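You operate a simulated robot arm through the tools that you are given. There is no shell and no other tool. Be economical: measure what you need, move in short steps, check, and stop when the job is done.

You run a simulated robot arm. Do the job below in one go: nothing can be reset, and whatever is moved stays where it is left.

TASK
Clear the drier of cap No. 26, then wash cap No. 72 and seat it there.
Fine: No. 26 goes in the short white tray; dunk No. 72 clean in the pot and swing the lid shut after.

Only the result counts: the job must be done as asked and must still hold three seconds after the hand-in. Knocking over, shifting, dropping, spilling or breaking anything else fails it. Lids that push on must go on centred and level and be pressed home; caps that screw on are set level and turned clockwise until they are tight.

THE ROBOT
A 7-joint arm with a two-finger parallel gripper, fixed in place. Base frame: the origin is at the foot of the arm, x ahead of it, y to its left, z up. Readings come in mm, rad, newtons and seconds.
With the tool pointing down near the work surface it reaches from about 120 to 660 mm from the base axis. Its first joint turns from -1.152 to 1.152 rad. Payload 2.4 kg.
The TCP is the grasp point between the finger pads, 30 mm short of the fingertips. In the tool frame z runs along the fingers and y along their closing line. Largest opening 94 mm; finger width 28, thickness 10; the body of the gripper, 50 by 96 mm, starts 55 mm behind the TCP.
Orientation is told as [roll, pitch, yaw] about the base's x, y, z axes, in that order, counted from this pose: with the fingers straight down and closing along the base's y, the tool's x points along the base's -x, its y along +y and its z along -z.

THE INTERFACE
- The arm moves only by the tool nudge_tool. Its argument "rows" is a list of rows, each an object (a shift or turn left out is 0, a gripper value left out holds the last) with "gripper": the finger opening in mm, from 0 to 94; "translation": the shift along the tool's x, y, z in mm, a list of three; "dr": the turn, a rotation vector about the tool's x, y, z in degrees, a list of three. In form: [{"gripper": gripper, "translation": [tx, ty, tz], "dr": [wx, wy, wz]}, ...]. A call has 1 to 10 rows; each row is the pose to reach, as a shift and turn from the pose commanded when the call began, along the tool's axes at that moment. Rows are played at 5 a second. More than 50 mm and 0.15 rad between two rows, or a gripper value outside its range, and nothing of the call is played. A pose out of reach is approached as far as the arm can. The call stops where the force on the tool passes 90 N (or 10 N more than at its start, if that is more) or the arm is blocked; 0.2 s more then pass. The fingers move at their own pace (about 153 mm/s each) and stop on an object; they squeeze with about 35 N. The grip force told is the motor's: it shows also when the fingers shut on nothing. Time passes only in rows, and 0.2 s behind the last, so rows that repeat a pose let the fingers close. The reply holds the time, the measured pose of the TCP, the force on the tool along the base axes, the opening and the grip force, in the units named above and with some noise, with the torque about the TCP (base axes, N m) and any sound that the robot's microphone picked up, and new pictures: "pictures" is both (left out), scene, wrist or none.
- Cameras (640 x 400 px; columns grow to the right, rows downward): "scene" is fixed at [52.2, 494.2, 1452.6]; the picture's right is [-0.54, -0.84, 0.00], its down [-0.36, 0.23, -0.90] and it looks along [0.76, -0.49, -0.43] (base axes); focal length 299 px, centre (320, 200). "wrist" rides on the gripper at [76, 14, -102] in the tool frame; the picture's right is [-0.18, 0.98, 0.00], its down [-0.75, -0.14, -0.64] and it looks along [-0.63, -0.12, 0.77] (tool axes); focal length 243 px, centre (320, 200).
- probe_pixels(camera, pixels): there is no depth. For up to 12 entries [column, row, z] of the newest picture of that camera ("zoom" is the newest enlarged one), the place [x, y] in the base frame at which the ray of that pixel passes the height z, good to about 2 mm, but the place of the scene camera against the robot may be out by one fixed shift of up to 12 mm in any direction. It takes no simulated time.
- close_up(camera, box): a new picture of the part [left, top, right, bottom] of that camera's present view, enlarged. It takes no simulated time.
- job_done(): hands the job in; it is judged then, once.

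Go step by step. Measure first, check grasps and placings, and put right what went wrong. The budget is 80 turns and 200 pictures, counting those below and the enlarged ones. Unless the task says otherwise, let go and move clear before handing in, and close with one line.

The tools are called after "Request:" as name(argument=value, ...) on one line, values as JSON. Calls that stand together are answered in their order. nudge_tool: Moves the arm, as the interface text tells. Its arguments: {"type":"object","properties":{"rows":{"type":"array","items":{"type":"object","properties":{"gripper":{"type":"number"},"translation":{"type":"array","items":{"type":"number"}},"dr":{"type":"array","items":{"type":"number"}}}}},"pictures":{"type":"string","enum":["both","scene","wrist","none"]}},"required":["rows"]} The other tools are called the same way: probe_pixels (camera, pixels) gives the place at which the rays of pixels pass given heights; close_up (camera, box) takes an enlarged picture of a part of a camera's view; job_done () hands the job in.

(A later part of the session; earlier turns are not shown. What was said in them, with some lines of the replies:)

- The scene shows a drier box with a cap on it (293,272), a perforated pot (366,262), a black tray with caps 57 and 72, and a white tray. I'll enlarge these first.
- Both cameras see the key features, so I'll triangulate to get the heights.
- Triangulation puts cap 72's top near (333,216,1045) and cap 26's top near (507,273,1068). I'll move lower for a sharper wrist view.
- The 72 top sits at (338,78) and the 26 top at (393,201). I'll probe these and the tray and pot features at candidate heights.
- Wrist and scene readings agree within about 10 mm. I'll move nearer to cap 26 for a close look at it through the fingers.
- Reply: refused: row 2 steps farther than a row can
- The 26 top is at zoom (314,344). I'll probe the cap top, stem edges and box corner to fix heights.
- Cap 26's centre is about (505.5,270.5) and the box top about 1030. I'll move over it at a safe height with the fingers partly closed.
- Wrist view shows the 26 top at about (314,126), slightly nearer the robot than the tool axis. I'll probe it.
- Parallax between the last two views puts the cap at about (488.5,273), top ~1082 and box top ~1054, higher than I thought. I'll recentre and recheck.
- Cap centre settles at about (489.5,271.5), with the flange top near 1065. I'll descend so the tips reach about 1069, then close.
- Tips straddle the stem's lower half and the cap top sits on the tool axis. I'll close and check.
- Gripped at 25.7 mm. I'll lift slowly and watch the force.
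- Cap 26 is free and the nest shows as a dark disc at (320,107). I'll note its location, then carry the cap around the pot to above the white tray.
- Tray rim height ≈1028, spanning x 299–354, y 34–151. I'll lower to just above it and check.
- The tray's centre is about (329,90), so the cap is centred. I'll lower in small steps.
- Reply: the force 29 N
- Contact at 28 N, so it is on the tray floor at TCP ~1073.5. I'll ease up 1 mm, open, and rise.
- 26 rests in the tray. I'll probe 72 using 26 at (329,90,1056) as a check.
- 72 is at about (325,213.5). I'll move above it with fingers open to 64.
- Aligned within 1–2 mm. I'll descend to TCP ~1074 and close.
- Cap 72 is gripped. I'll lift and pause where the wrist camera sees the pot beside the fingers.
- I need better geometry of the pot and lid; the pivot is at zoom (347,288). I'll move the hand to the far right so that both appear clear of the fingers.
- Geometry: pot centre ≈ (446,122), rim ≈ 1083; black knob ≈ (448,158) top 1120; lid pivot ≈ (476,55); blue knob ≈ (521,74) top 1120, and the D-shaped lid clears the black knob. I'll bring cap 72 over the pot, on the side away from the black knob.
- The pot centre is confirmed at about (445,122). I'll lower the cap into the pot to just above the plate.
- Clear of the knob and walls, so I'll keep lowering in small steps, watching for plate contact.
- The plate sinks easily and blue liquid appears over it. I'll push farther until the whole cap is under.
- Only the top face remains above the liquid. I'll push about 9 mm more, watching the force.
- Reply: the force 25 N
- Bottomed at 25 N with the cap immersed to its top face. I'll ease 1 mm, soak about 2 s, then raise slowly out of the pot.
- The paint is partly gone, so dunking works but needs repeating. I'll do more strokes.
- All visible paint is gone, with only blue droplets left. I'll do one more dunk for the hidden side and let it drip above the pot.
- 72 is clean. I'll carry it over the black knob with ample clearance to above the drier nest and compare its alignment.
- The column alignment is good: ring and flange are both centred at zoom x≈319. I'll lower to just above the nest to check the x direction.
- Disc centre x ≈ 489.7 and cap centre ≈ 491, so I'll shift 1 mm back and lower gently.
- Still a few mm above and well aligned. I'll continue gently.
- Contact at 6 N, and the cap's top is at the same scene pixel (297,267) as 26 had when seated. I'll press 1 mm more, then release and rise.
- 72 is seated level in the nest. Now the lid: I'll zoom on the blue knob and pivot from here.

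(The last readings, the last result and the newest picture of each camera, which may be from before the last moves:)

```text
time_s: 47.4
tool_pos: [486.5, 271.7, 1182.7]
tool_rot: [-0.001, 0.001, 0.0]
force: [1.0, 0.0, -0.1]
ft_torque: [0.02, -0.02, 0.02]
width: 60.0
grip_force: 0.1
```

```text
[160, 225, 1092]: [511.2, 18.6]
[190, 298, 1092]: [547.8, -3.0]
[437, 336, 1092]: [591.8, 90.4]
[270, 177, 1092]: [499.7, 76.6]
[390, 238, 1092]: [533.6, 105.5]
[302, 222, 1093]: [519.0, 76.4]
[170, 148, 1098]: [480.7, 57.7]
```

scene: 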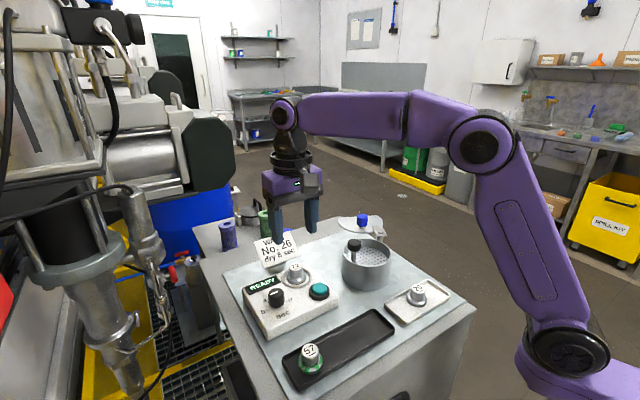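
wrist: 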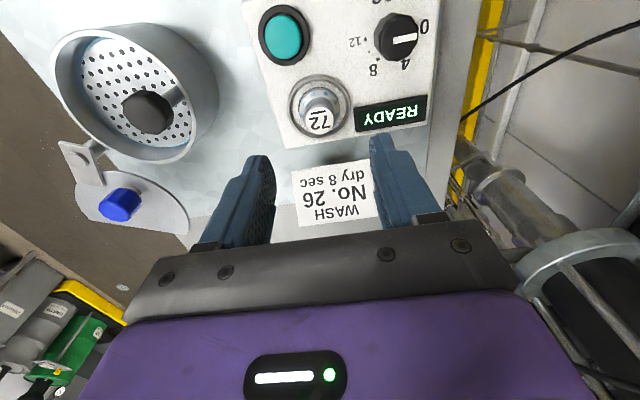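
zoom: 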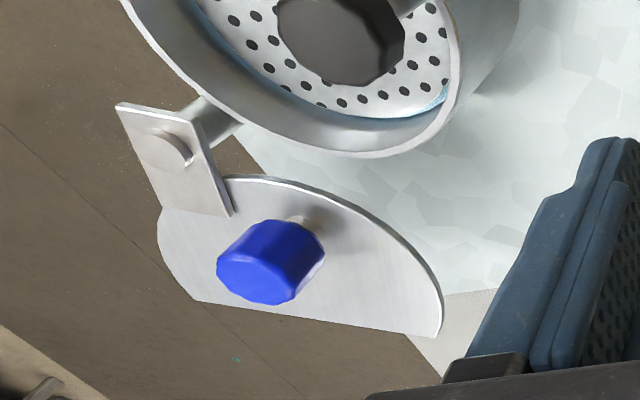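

Lid analysis: pivot (477,56), blue knob about 48 mm from it at ~22°, and the lid must swing ~118° counter-clockwise over the pot, its flat edge clearing the black knob. I'll close the fingers and move to behind the blue knob (its −y side), up high first.

Request:
nudge_tool(rows=[{"translation": [0, -10, -20], "gripper": 0}, {"translation": [-5, -55, -20]}, {"translation": [-10, -100, -20]}, {"translation": [-20, -145, -20]}, {"translation": [-30, -190, -20]}, {"translation": [-38, -226, -20]}, {"translation": [-38, -226, 10]}, {"translation": [-38, -226, 10]}])

Request:
close_up(camera="scene", box=[310, 170, 430, 270])

Request:
close_up(camera="wrist", box=[220, 40, 460, 200])

```text
time_s: 49.2
tool_pos: [524.1, 45.4, 1174.5]
tool_rot: [0.0, 0.002, 0.001]
force: [0.3, -0.6, 0.4]
ft_torque: [0.01, -0.03, -0.02]
width: 0.0
grip_force: 32.9
```

scene: 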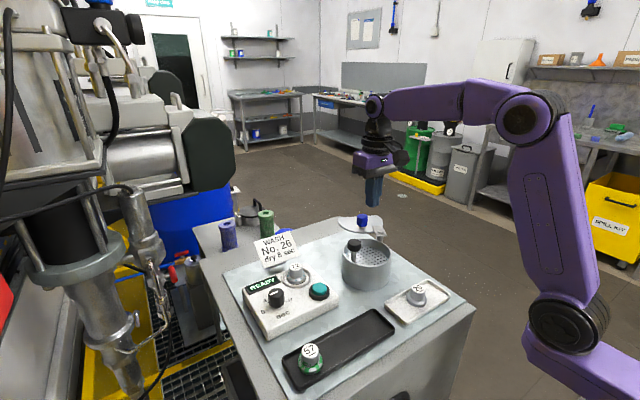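
wrist: 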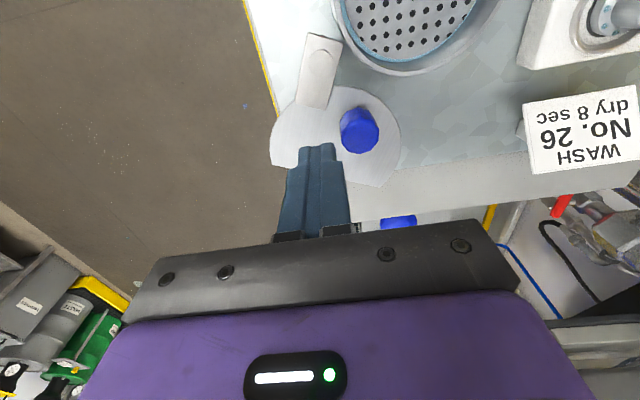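

```text
4.00 times, centred on (370, 220) of scene
```

zoom: 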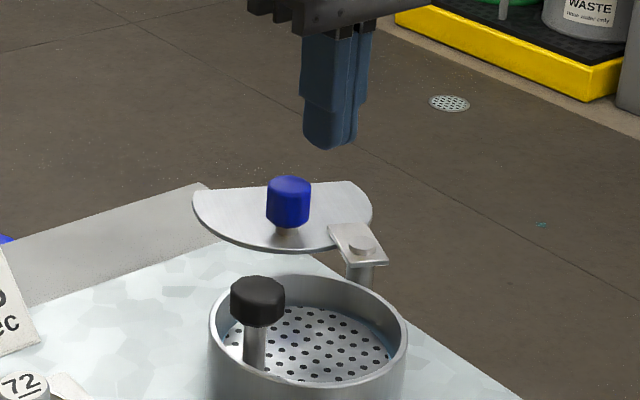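

```text
2.50 times, centred on (340, 120) of wrist
```

zoom: 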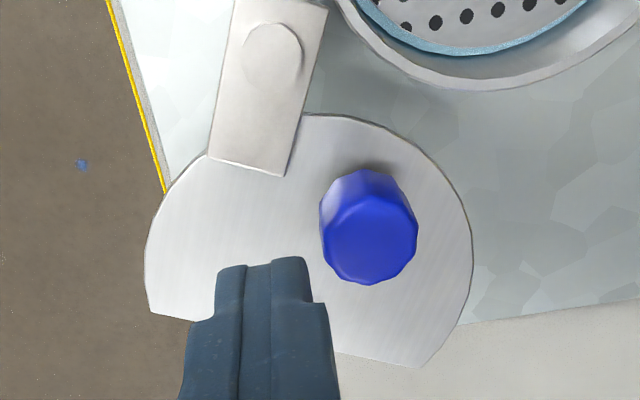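

Request:
probe_pixels(camera="zoom", pixels=[[370, 243, 1120], [370, 243, 1115], [272, 55, 1098], [145, 275, 1092], [150, 312, 1092], [472, 240, 1092], [418, 367, 1092], [312, 114, 1092], [318, 210, 1108], [418, 225, 1108]])

```text
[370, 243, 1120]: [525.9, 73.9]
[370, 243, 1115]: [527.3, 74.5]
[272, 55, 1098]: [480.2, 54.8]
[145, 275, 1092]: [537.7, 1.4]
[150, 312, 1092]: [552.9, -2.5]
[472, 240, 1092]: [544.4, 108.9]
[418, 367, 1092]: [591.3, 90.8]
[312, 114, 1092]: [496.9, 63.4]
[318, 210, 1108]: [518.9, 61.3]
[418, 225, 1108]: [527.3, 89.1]
```

Refined: pivot (479,55), blue knob (526,74). I'll lower the closed fingers behind the knob, with the tips above the lid plate.

Request:
nudge_tool(rows=[{"translation": [0, 0, 15]}, {"translation": [0, 0, 30]}, {"translation": [0, 0, 38]}, {"translation": [0, 0, 38]}], pictures="none")

Request:
close_up(camera="scene", box=[320, 180, 420, 260])

Request:
close_up(camera="wrist", box=[220, 40, 460, 200])

```text
time_s: 50.2
tool_pos: [523.7, 45.7, 1136.3]
tool_rot: [-0.001, -0.001, 0.0]
force: [-0.4, -0.7, 0.2]
ft_torque: [-0.02, 0.02, 0.02]
width: 0.0
grip_force: 33.6
```

```text
5.00 times, centred on (370, 220) of scene
```

zoom: 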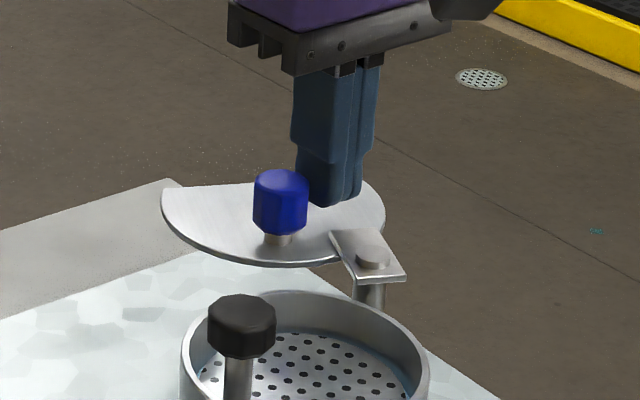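

```text
2.50 times, centred on (340, 120) of wrist
```

zoom: 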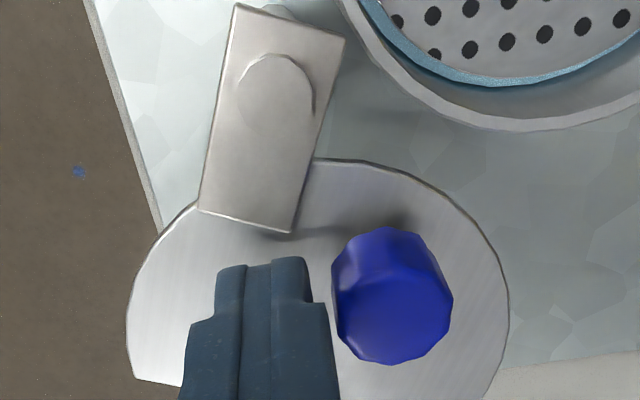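

The fingers are beside the knob and clear of the lid. I'll push along the arc.

Request:
nudge_tool(rows=[{"translation": [-4.5, 6, 0]}, {"translation": [-4.5, 12, 0]}, {"translation": [-3, 22.5, 0]}, {"translation": [2, 34.6, 0]}, {"translation": [9.7, 45, 0]}, {"translation": [9.7, 45, 0]}])

Request:
close_up(camera="scene", box=[310, 180, 430, 280])

Request:
close_up(camera="wrist", box=[220, 40, 460, 200])

```text
time_s: 51.6
tool_pos: [512.8, 88.8, 1135.2]
tool_rot: [0.0, -0.001, -0.001]
force: [-0.3, 0.6, 0.3]
ft_torque: [-0.02, -0.02, 0.0]
width: 0.0
grip_force: 32.7
```

scene: 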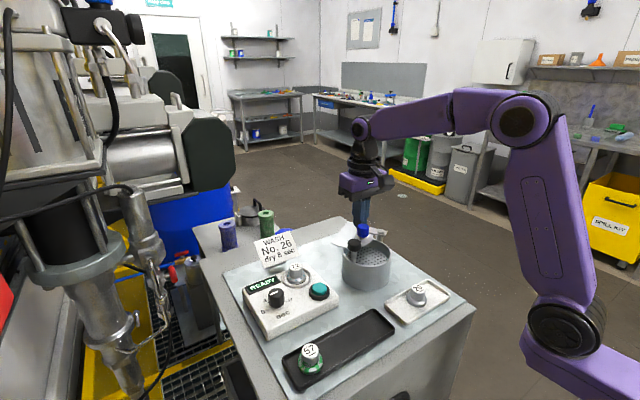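
wrist: 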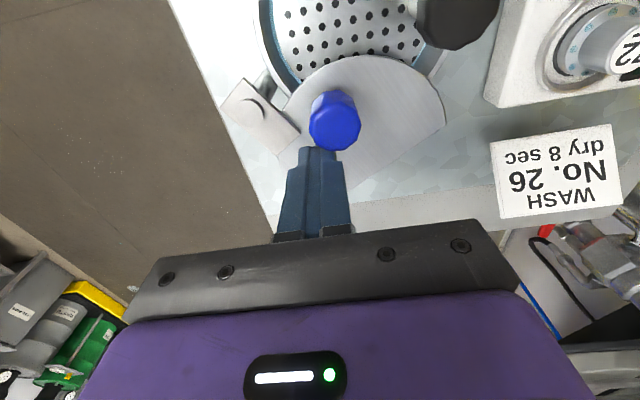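

```text
4.00 times, centred on (370, 230) of scene
```

zoom: 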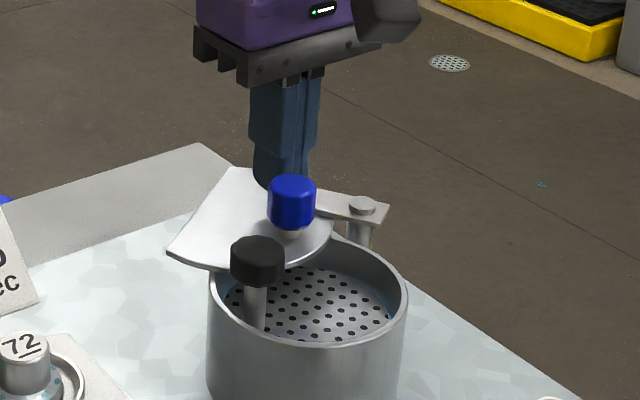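

```text
2.50 times, centred on (340, 120) of wrist
```

zoom: 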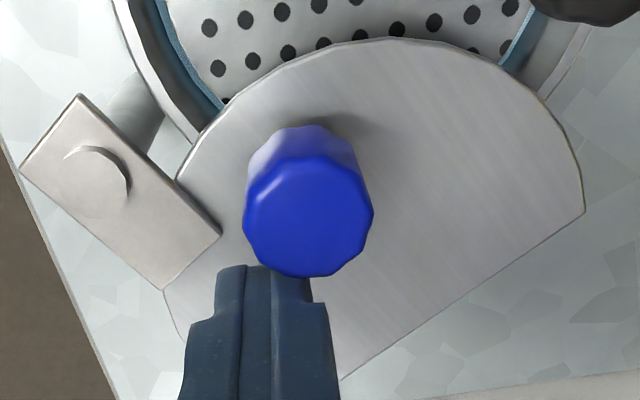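

Pushing works well. The lid's corner may pass close to the black knob's stem though, so I'll measure the lid outline now before going on.

Request:
probe_pixels(camera="zoom", pixels=[[585, 210, 1092], [580, 180, 1092], [545, 105, 1092], [400, 38, 1092], [345, 378, 1092], [95, 180, 1098], [310, 225, 1120], [175, 180, 1092]])

Request:
probe_pixels(camera="wrist", pixels=[[458, 5, 1120], [445, 30, 1105], [445, 105, 1092]])

Request:
close_up(camera="wrist", box=[360, 0, 520, 100])

Request:
close_up(camera="scene", box=[345, 220, 395, 270])

```text
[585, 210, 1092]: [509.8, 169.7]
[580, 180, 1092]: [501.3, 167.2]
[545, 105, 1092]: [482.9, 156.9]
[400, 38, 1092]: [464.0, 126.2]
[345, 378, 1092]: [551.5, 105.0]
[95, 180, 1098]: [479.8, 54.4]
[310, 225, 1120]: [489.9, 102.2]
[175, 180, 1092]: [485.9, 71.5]
```

```text
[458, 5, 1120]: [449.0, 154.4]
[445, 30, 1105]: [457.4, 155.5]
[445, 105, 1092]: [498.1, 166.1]
```

```text
4.00 times, centred on (440, 50) of wrist
```

zoom: 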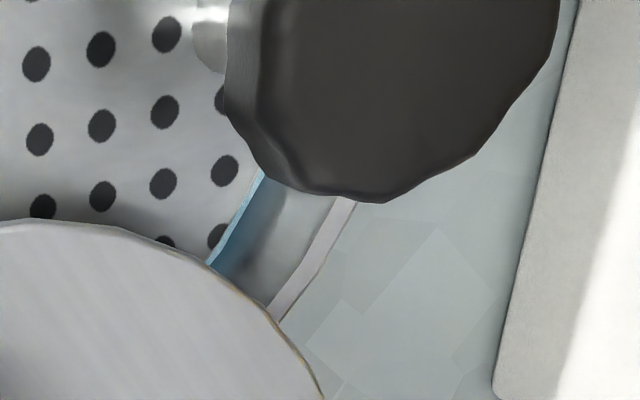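

```text
8.00 times, centred on (370, 245) of scene
```

zoom: 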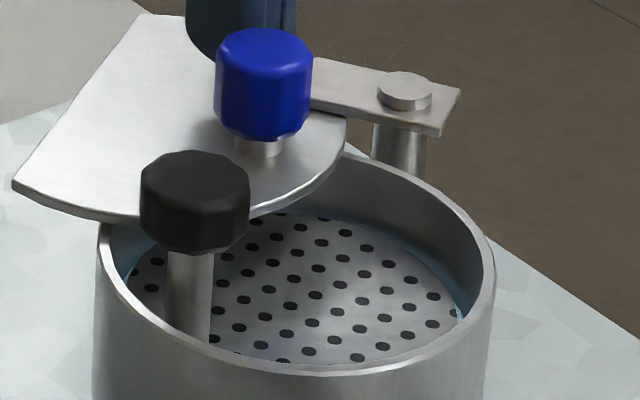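

The lid is now at about 56° of its ~116° swing. By my geometry its leading edge could meet the black stem at about 75°, so I'll advance only to about 70° and look.

Request:
nudge_tool(rows=[{"translation": [4.8, 4.2, 0]}, {"translation": [9.9, 7.6, 0]}, {"translation": [9.9, 7.6, 0]}], pictures="none")

Request:
close_up(camera="wrist", box=[300, 0, 460, 100])

Request:
close_up(camera="scene", box=[340, 215, 400, 275])

```text
time_s: 52.4
tool_pos: [503.6, 96.6, 1134.8]
tool_rot: [-0.001, 0.0, -0.001]
force: [0.3, 0.2, 0.3]
ft_torque: [-0.02, 0.0, 0.01]
width: 0.2
grip_force: 33.2
```

```text
4.00 times, centred on (380, 50) of wrist
```

zoom: 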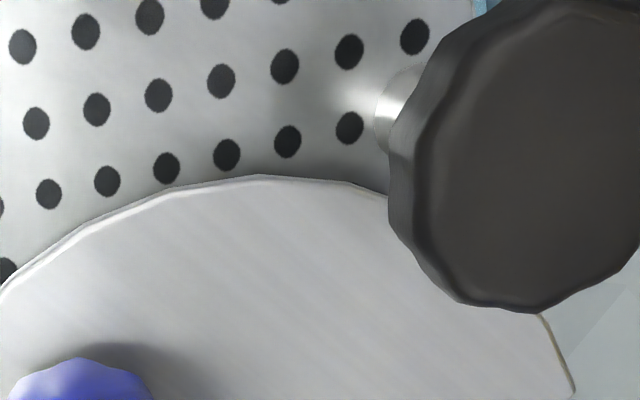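

```text
6.67 times, centred on (370, 245) of scene
```

zoom: 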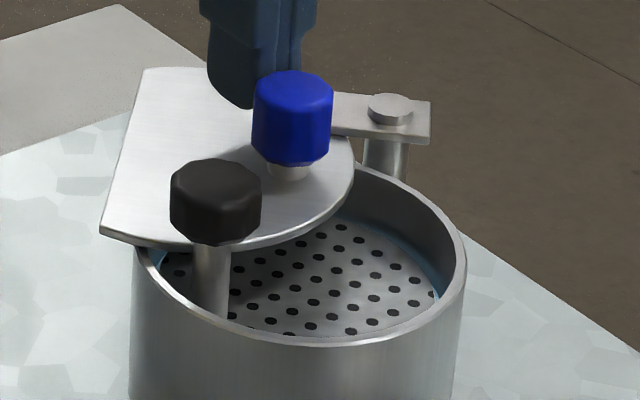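

The lid edge is now under the black knob, near the stem. I'll creep on in ~2 mm steps, checking the force.

Request:
nudge_tool(rows=[{"translation": [1.6, 0.9, 0]}, {"translation": [3.1, 1.7, 0]}, {"translation": [3.1, 1.7, 0]}], pictures="none")

Request:
close_up(camera="scene", box=[340, 215, 400, 275])

```text
time_s: 53.2
tool_pos: [500.7, 98.6, 1135.5]
tool_rot: [0.0, 0.0, 0.0]
force: [0.0, -0.6, -0.9]
ft_torque: [0.0, 0.01, 0.01]
width: 0.1
grip_force: 33.4
```

```text
6.67 times, centred on (370, 245) of scene
```

zoom: 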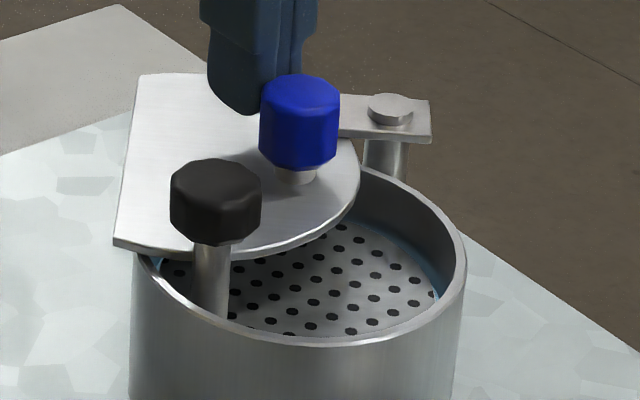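

Request:
nudge_tool(rows=[{"translation": [1.6, 0.7, 0]}, {"translation": [3.2, 1.4, 0]}, {"translation": [3.2, 1.4, 0]}], pictures="none")

Request:
close_up(camera="scene", box=[340, 215, 400, 275])

Request:
close_up(camera="wrist", box=[300, 0, 460, 100])

```text
time_s: 54.0
tool_pos: [498.1, 100.7, 1135.7]
tool_rot: [0.0, 0.001, 0.001]
force: [0.5, -0.3, 0.4]
ft_torque: [-0.02, 0.01, -0.01]
width: 0.1
grip_force: 32.8
```

```text
6.67 times, centred on (370, 245) of scene
```

zoom: 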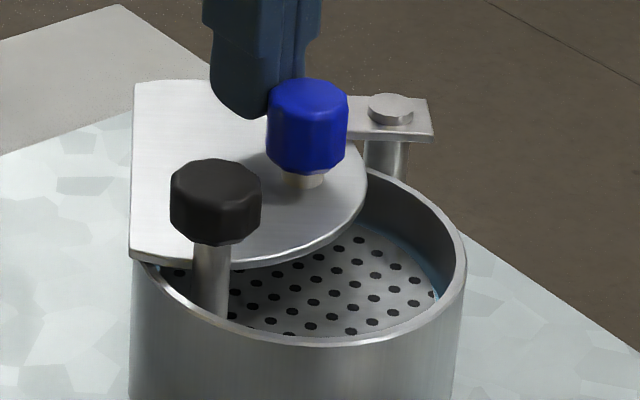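

```text
4.00 times, centred on (380, 50) of wrist
```

zoom: 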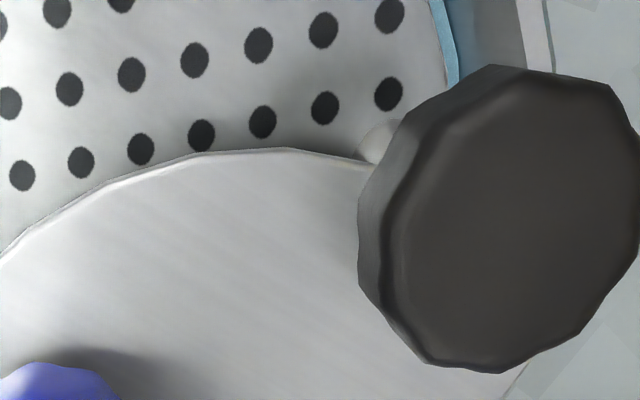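

No force yet. Continuing in small steps.

Request:
nudge_tool(rows=[{"translation": [1.7, 0.6, 0]}, {"translation": [3.4, 1.1, 0]}, {"translation": [3.4, 1.1, 0]}], pictures="none")

Request:
close_up(camera="scene", box=[350, 225, 390, 265])

```text
time_s: 54.8
tool_pos: [494.3, 102.3, 1136.3]
tool_rot: [0.001, 0.0, -0.002]
force: [-0.3, -0.2, 0.4]
ft_torque: [0.01, -0.03, 0.03]
width: 0.0
grip_force: 33.2
```

```text
10.00 times, centred on (370, 245) of scene
```

zoom: 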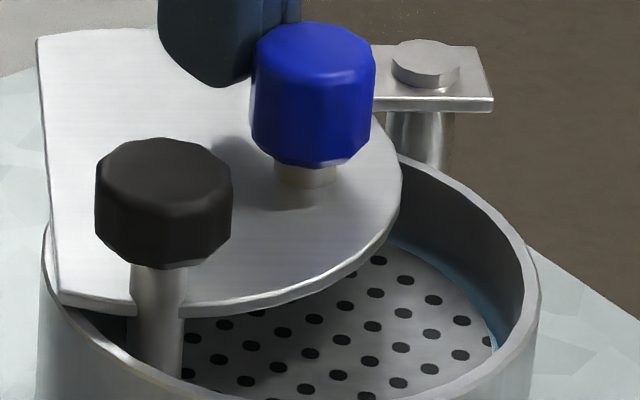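

Request:
nudge_tool(rows=[{"translation": [1.7, 0.4, 0]}, {"translation": [3.4, 0.8, 0]}, {"translation": [3.4, 0.8, 0]}], pictures="none")

Request:
close_up(camera="scene", box=[350, 225, 390, 265])

```text
time_s: 55.6
tool_pos: [491.9, 102.3, 1135.7]
tool_rot: [0.001, 0.001, 0.0]
force: [0.3, -0.4, 0.4]
ft_torque: [0.02, 0.03, -0.01]
width: 0.2
grip_force: 33.2
```

```text
10.00 times, centred on (370, 245) of scene
```

zoom: 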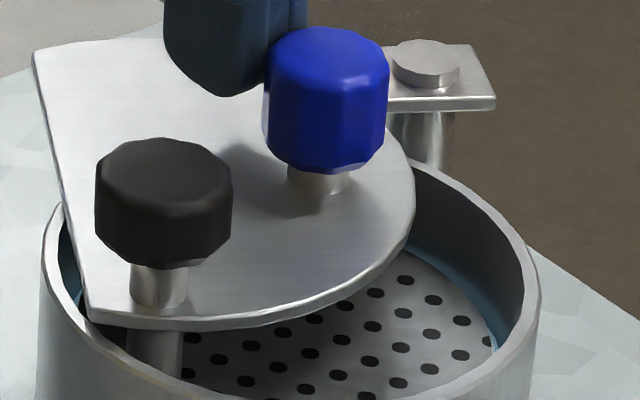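

The lid passes the stem freely with zero force, as it is meant to. I'll continue the swing to just short of closed.

Request:
nudge_tool(rows=[{"translation": [3.4, 0.8, 0]}, {"translation": [6.7, 1.5, 0]}, {"translation": [10.2, 1.7, 0]}, {"translation": [13.6, 1.7, 0]}, {"translation": [18.8, 1.3, 0]}, {"translation": [18.8, 1.3, 0]}])

Request:
close_up(camera="scene", box=[340, 215, 400, 275])

Request:
close_up(camera="wrist", box=[200, 0, 440, 180])

```text
time_s: 57.0
tool_pos: [471.1, 102.8, 1136.0]
tool_rot: [0.001, -0.002, 0.0]
force: [-0.6, -0.8, -0.7]
ft_torque: [0.02, -0.03, 0.01]
width: 0.1
grip_force: 32.7
```

scene: 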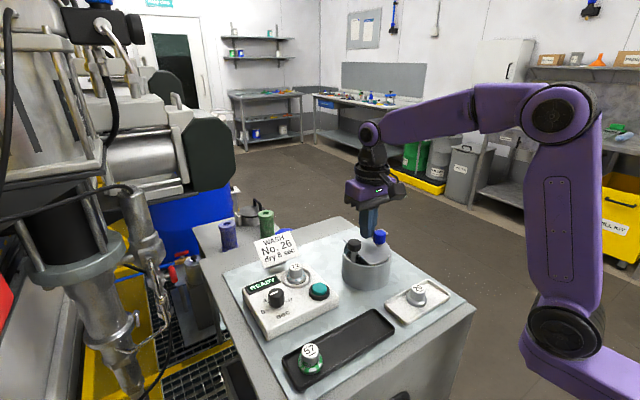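
wrist: 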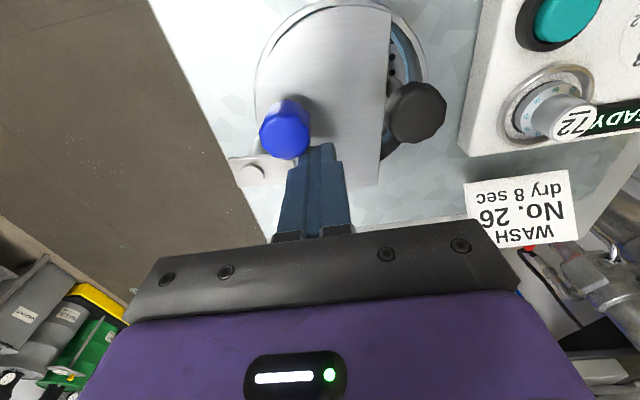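

```text
6.67 times, centred on (370, 245) of scene
```

zoom: 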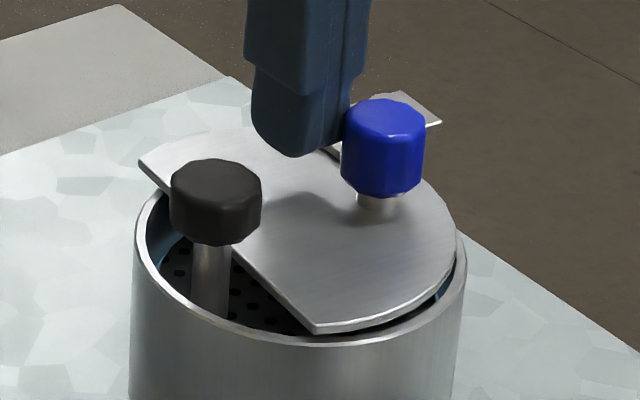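

```text
2.22 times, centred on (320, 90) of wrist
```

zoom: 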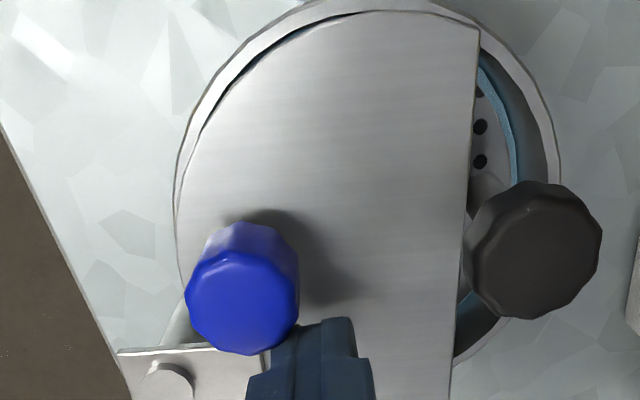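

Nearly closed, with a thin gap still visible on the far-left rim. I'll measure the knob angle and flat edge.

Request:
probe_pixels(camera="zoom", pixels=[[242, 305, 1120], [478, 28, 1093], [452, 385, 1093], [355, 10, 1093], [178, 220, 1093], [170, 380, 1098], [535, 235, 1120], [560, 170, 1083], [175, 160, 1083]])

```text
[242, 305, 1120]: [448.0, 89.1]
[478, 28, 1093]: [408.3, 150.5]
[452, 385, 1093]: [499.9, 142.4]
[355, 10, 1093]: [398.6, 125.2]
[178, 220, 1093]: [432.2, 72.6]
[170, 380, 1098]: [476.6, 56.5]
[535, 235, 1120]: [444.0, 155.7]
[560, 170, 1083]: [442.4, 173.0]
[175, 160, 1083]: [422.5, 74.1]
```

Lid centre is at about (452,122.6) against the pot's (445.5,122), so ~5° more is needed. I'll push on in small steps and watch for the stop.

Request:
nudge_tool(rows=[{"translation": [1.3, -0.3, 0]}, {"translation": [2.6, -0.6, 0]}, {"translation": [2.6, -0.6, 0]}], pictures="none")

Request:
nudge_tool(rows=[{"translation": [1, -0.3, 0]}, {"translation": [2, -0.6, 0]}, {"translation": [2, -0.6, 0]}], pictures="wrist")

Request:
close_up(camera="wrist", box=[200, 0, 440, 180])

Request:
close_up(camera="scene", box=[340, 215, 400, 275])

```text
time_s: 57.8
tool_pos: [469.3, 102.4, 1135.2]
tool_rot: [-0.001, 0.0, -0.001]
force: [-0.5, 0.2, 0.2]
ft_torque: [0.01, -0.04, 0.02]
width: 0.0
grip_force: 32.9
```

```text
time_s: 58.6
tool_pos: [468.3, 101.9, 1135.6]
tool_rot: [0.001, 0.0, 0.002]
force: [0.8, 0.4, 0.1]
ft_torque: [-0.04, -0.05, 0.0]
width: 0.1
grip_force: 33.3
```

wrist: 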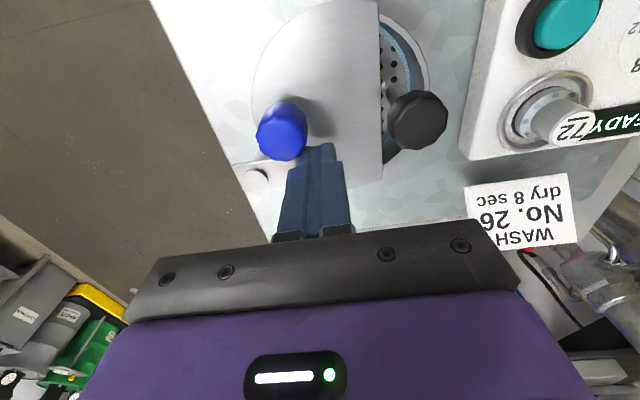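

```text
2.22 times, centred on (320, 90) of wrist
```

zoom: 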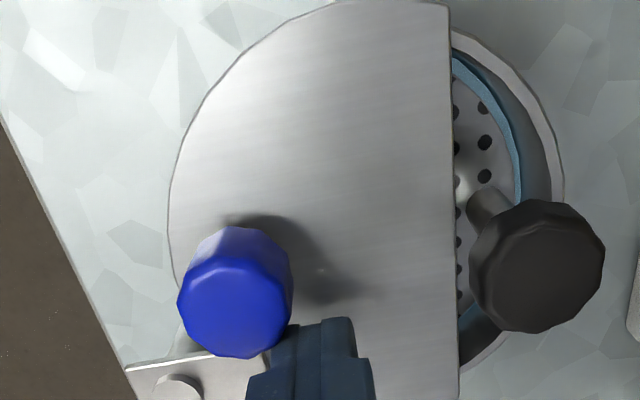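

```text
6.67 times, centred on (370, 245) of scene
```

zoom: 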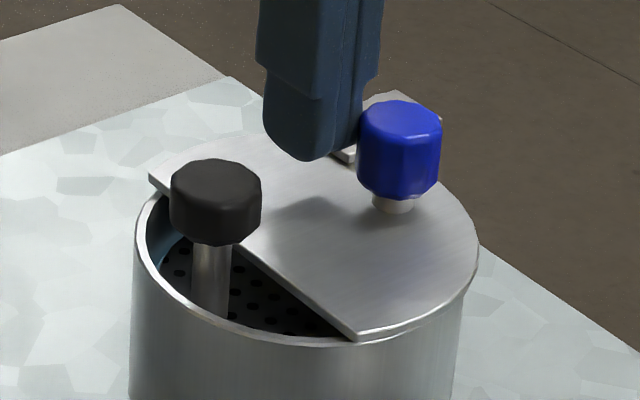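

Request:
probe_pixels(camera="wrist", pixels=[[281.5, 137, 1120], [379, 1.5, 1093], [382, 176, 1093], [252, 85, 1093], [254, 175, 1098], [393, 120, 1120]])

Request:
probe_pixels(camera="scene", pixels=[[375.4, 265.5, 1093], [344.3, 241.8, 1093], [393.8, 249, 1093]])

```text
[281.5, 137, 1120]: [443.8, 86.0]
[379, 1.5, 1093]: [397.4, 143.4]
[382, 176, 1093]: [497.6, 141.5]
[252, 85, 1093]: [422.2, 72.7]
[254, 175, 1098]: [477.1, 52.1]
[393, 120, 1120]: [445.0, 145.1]
```

```text
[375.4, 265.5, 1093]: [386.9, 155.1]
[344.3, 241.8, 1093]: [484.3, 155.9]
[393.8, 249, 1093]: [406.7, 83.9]
```

The lid centre now averages about (444,121.5), nearly concentric. I'll lift clear and view the pot from the side to judge the closure.

Request:
nudge_tool(rows=[{"translation": [-3, 1, 0]}, {"translation": [-3, 1, -40]}, {"translation": [-3, 1, -80]}, {"translation": [30, 30, -100]}, {"translation": [70, 50, -110]}, {"translation": [100, 80, -110]}, {"translation": [100, 80, -110]}])

Request:
close_up(camera="wrist", box=[120, 60, 320, 200])

Request:
close_up(camera="scene", box=[335, 210, 405, 280])

```text
time_s: 60.2
tool_pos: [367.4, 181.6, 1246.8]
tool_rot: [0.0, -0.001, -0.001]
force: [1.0, 0.0, -0.3]
ft_torque: [0.01, 0.01, -0.01]
width: 0.2
grip_force: 33.5
```

scene: 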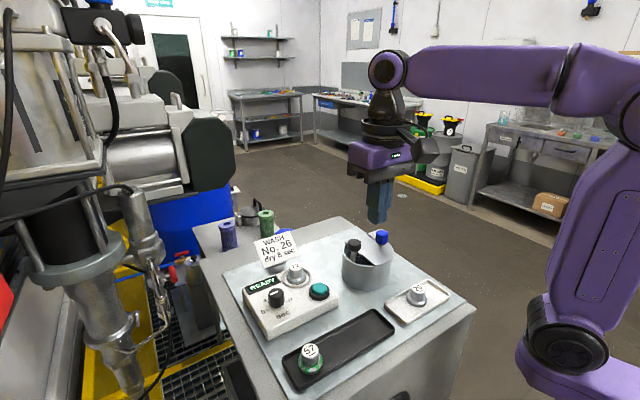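
wrist: 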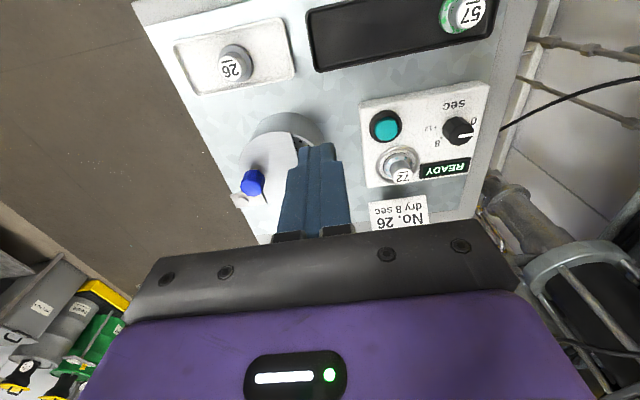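

```text
2.86 times, centred on (220, 130) of wrist
```

zoom: 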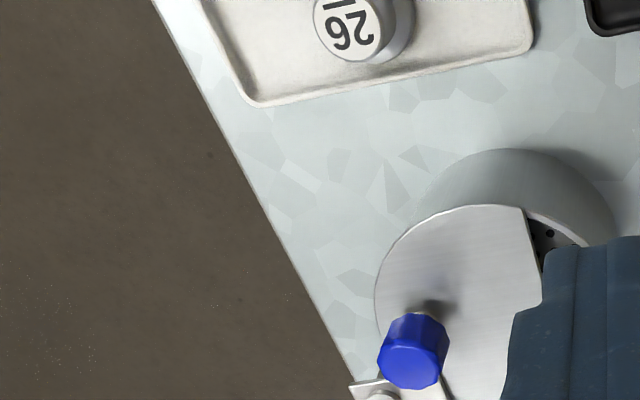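

```text
5.71 times, centred on (370, 245) of scene
```

zoom: 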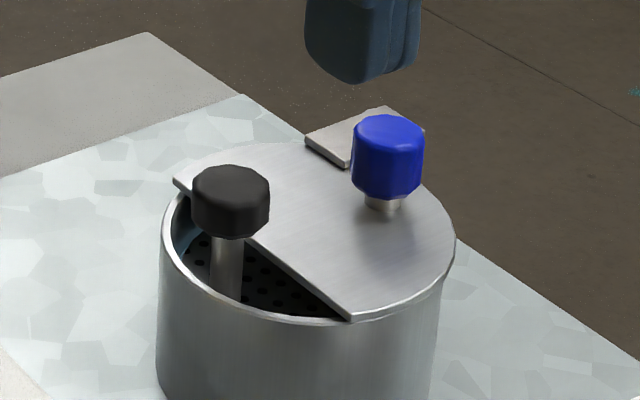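

Request:
probe_pixels(camera="wrist", pixels=[[275.8, 131.4, 1087], [238.8, 165, 1087], [291.3, 132.3, 1087], [254.6, 202, 1120], [249, 142, 1087]])

Request:
probe_pixels(camera="scene", pixels=[[375.3, 265, 1087], [344.8, 241.7, 1087], [393.7, 251.5, 1087], [366.75, 251.3, 1087]])

Request:
close_up(camera="wrist", box=[220, 100, 340, 220])

```text
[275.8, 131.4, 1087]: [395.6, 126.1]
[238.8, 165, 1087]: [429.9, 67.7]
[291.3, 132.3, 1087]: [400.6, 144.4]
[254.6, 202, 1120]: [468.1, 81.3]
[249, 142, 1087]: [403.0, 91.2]
```

```text
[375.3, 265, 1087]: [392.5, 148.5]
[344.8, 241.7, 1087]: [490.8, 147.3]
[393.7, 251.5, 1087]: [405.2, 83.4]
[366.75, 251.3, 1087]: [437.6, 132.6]
```

```text
3.33 times, centred on (280, 160) of wrist
```

zoom: 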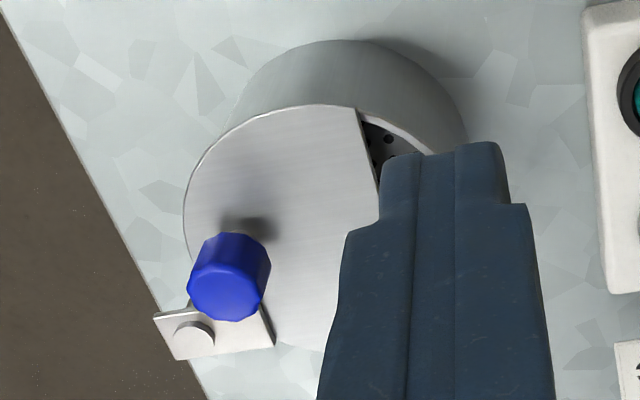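

Request:
probe_pixels(camera="zoom", pixels=[[230, 288, 1120], [193, 335, 1098], [360, 107, 1087], [184, 205, 1087], [320, 104, 1087]])

```text
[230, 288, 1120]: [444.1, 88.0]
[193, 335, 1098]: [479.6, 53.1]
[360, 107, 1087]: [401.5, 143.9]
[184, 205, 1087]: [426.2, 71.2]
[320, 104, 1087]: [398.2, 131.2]
```

Estimates put the lid within 0–4° of shut. I'll go back behind the knob and nudge it lightly to feel for the closed stop.

Request:
nudge_tool(rows=[{"translation": [-35, -30, 0]}, {"translation": [-75, -50, 10]}, {"translation": [-106, -79, 30]}, {"translation": [-106, -79, 70]}, {"translation": [-106, -79, 110]}, {"translation": [-106, -79, 110]}, {"translation": [-102, -80, 110]}, {"translation": [-100, -80, 110]}, {"translation": [-98.5, -80.5, 110]}, {"translation": [-98.5, -80.5, 110]}], pictures="wrist")

Request:
close_up(camera="wrist", box=[200, 0, 440, 180])

Request:
close_up(camera="scene", box=[335, 210, 405, 280])

```text
time_s: 62.4
tool_pos: [468.1, 101.8, 1136.3]
tool_rot: [0.0, -0.009, 0.002]
force: [23.7, 3.4, -6.0]
ft_torque: [0.07, -0.52, 0.17]
width: 0.0
grip_force: 33.0
```

wrist: 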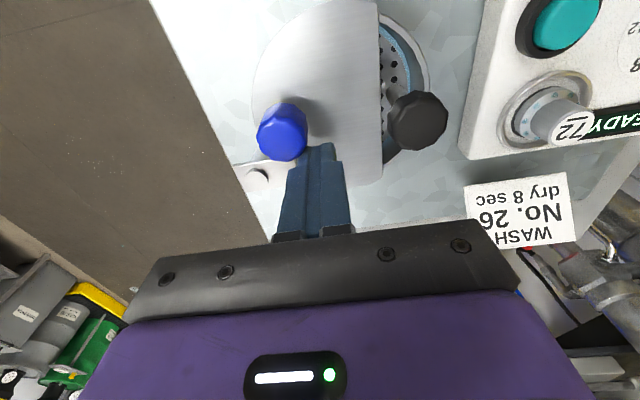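

```text
2.22 times, centred on (320, 90) of wrist
```

zoom: 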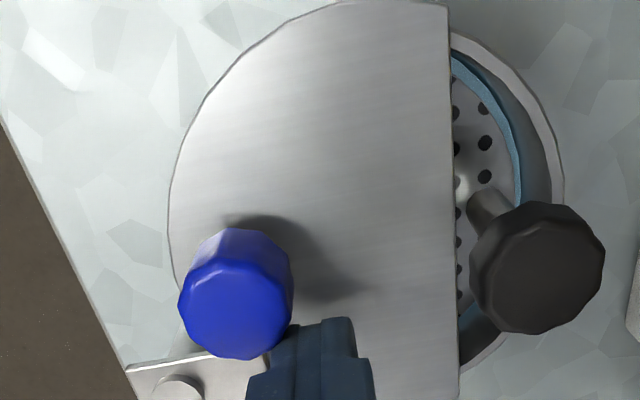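

```text
5.71 times, centred on (370, 245) of scene
```

zoom: 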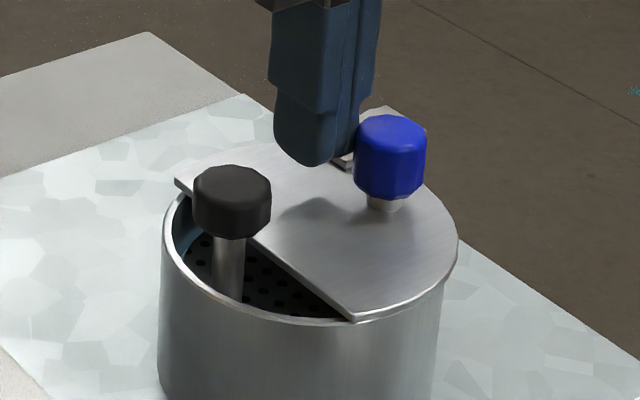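

The stop is felt at 24 N with the lid in the same place, so it was already shut. I'll back off, rise and check that everything is in place.

Request:
nudge_tool(rows=[{"translation": [-5, 0, 0]}, {"translation": [-6, 1, -40]}, {"translation": [-6, 1, -80]}, {"translation": [30, 30, -100]}, {"translation": [70, 50, -110]}, {"translation": [110, 70, -130]}, {"translation": [150, 70, -150]}, {"translation": [150, 70, -150]}])

Request:
close_up(camera="scene", box=[335, 210, 405, 280])

Request:
close_up(camera="scene", box=[220, 220, 480, 390])

Request:
close_up(camera="scene", box=[230, 230, 350, 340])

```text
refused: row 4 steps farther than a row can; nothing moved
```

```text
5.71 times, centred on (370, 245) of scene
```

zoom: 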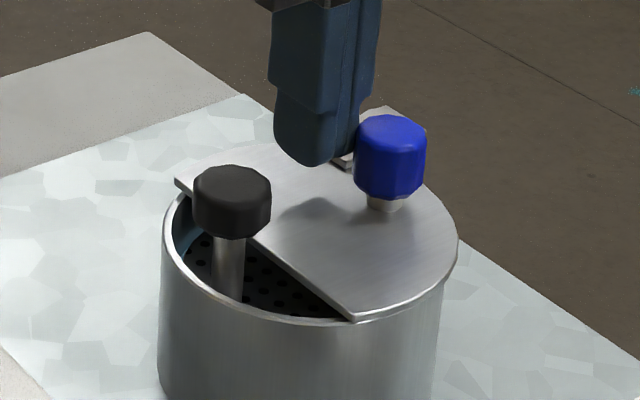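

```text
2.35 times, centred on (350, 305) of scene
```

zoom: 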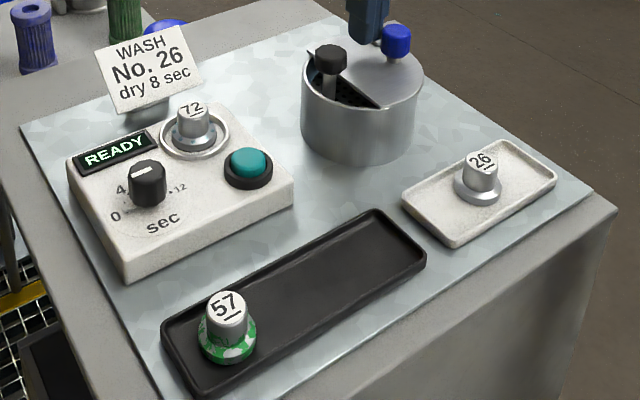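

```text
3.64 times, centred on (290, 285) of scene
```

zoom: 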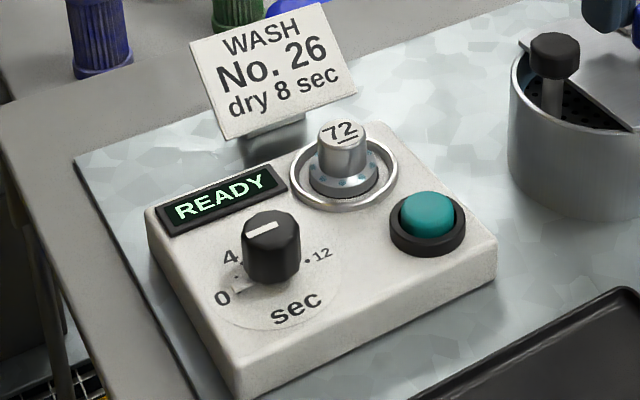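

Request:
nudge_tool(rows=[{"translation": [-5, 0, 0]}, {"translation": [-6, 1, -40]}, {"translation": [-6, 1, -80]}, {"translation": [20, 20, -100]}, {"translation": [55, 35, -110]}, {"translation": [90, 50, -120]}, {"translation": [125, 60, -130]}, {"translation": [125, 60, -130]}])

Request:
close_up(camera="scene", box=[335, 210, 405, 280])

Request:
close_up(camera="wrist", box=[200, 0, 440, 180])

```text
time_s: 64.2
tool_pos: [341.2, 161.6, 1265.2]
tool_rot: [0.0, 0.0, -0.001]
force: [1.0, 0.2, -0.5]
ft_torque: [-0.01, -0.01, 0.0]
width: 0.1
grip_force: 32.9
```

scene: 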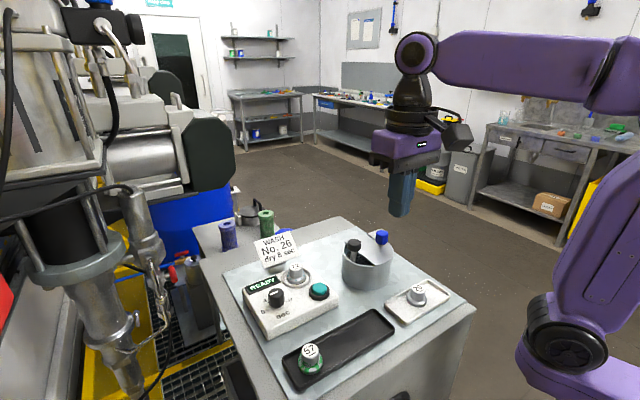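
wrist: 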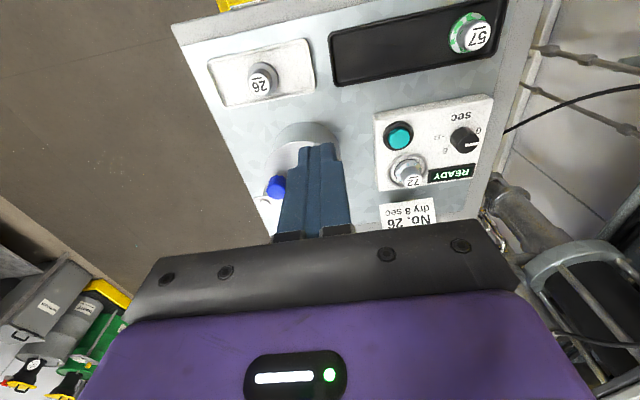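

```text
5.71 times, centred on (370, 245) of scene
```

zoom: 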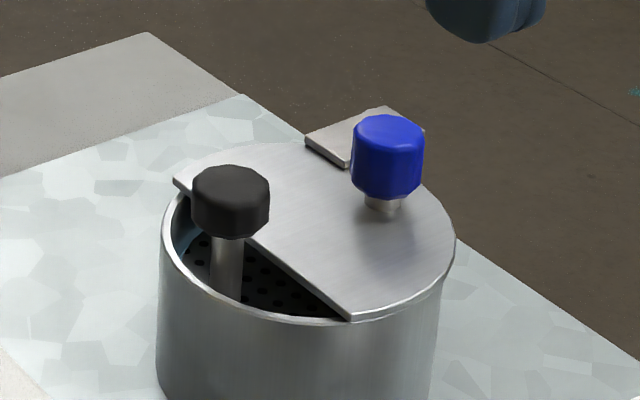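

```text
2.22 times, centred on (320, 90) of wrist
```

zoom: 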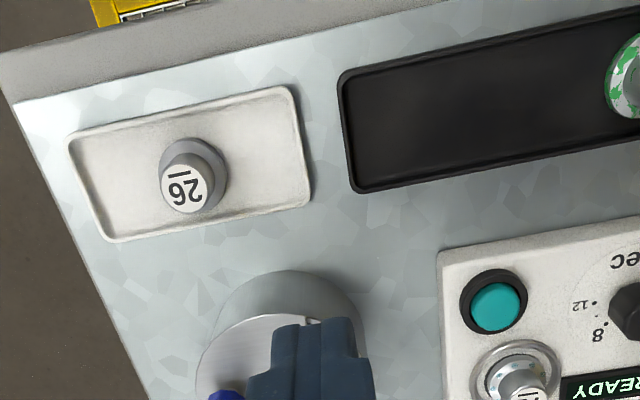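

The lid is at its stop, and the pot stands where it stood before. Cap 72 is clean and seated level in the drier, cap 26 is in the white tray, and the hand is clear, so I'm handing in.

Request:
job_done()

```text
The job is handed in.
```

I handed the job in: cap No. 26 is in the short white tray, cap No. 72 is washed clean and seated level in the drier, and the pot lid is swung shut. I did not run the drier, since you asked only for the cap to be seated there.
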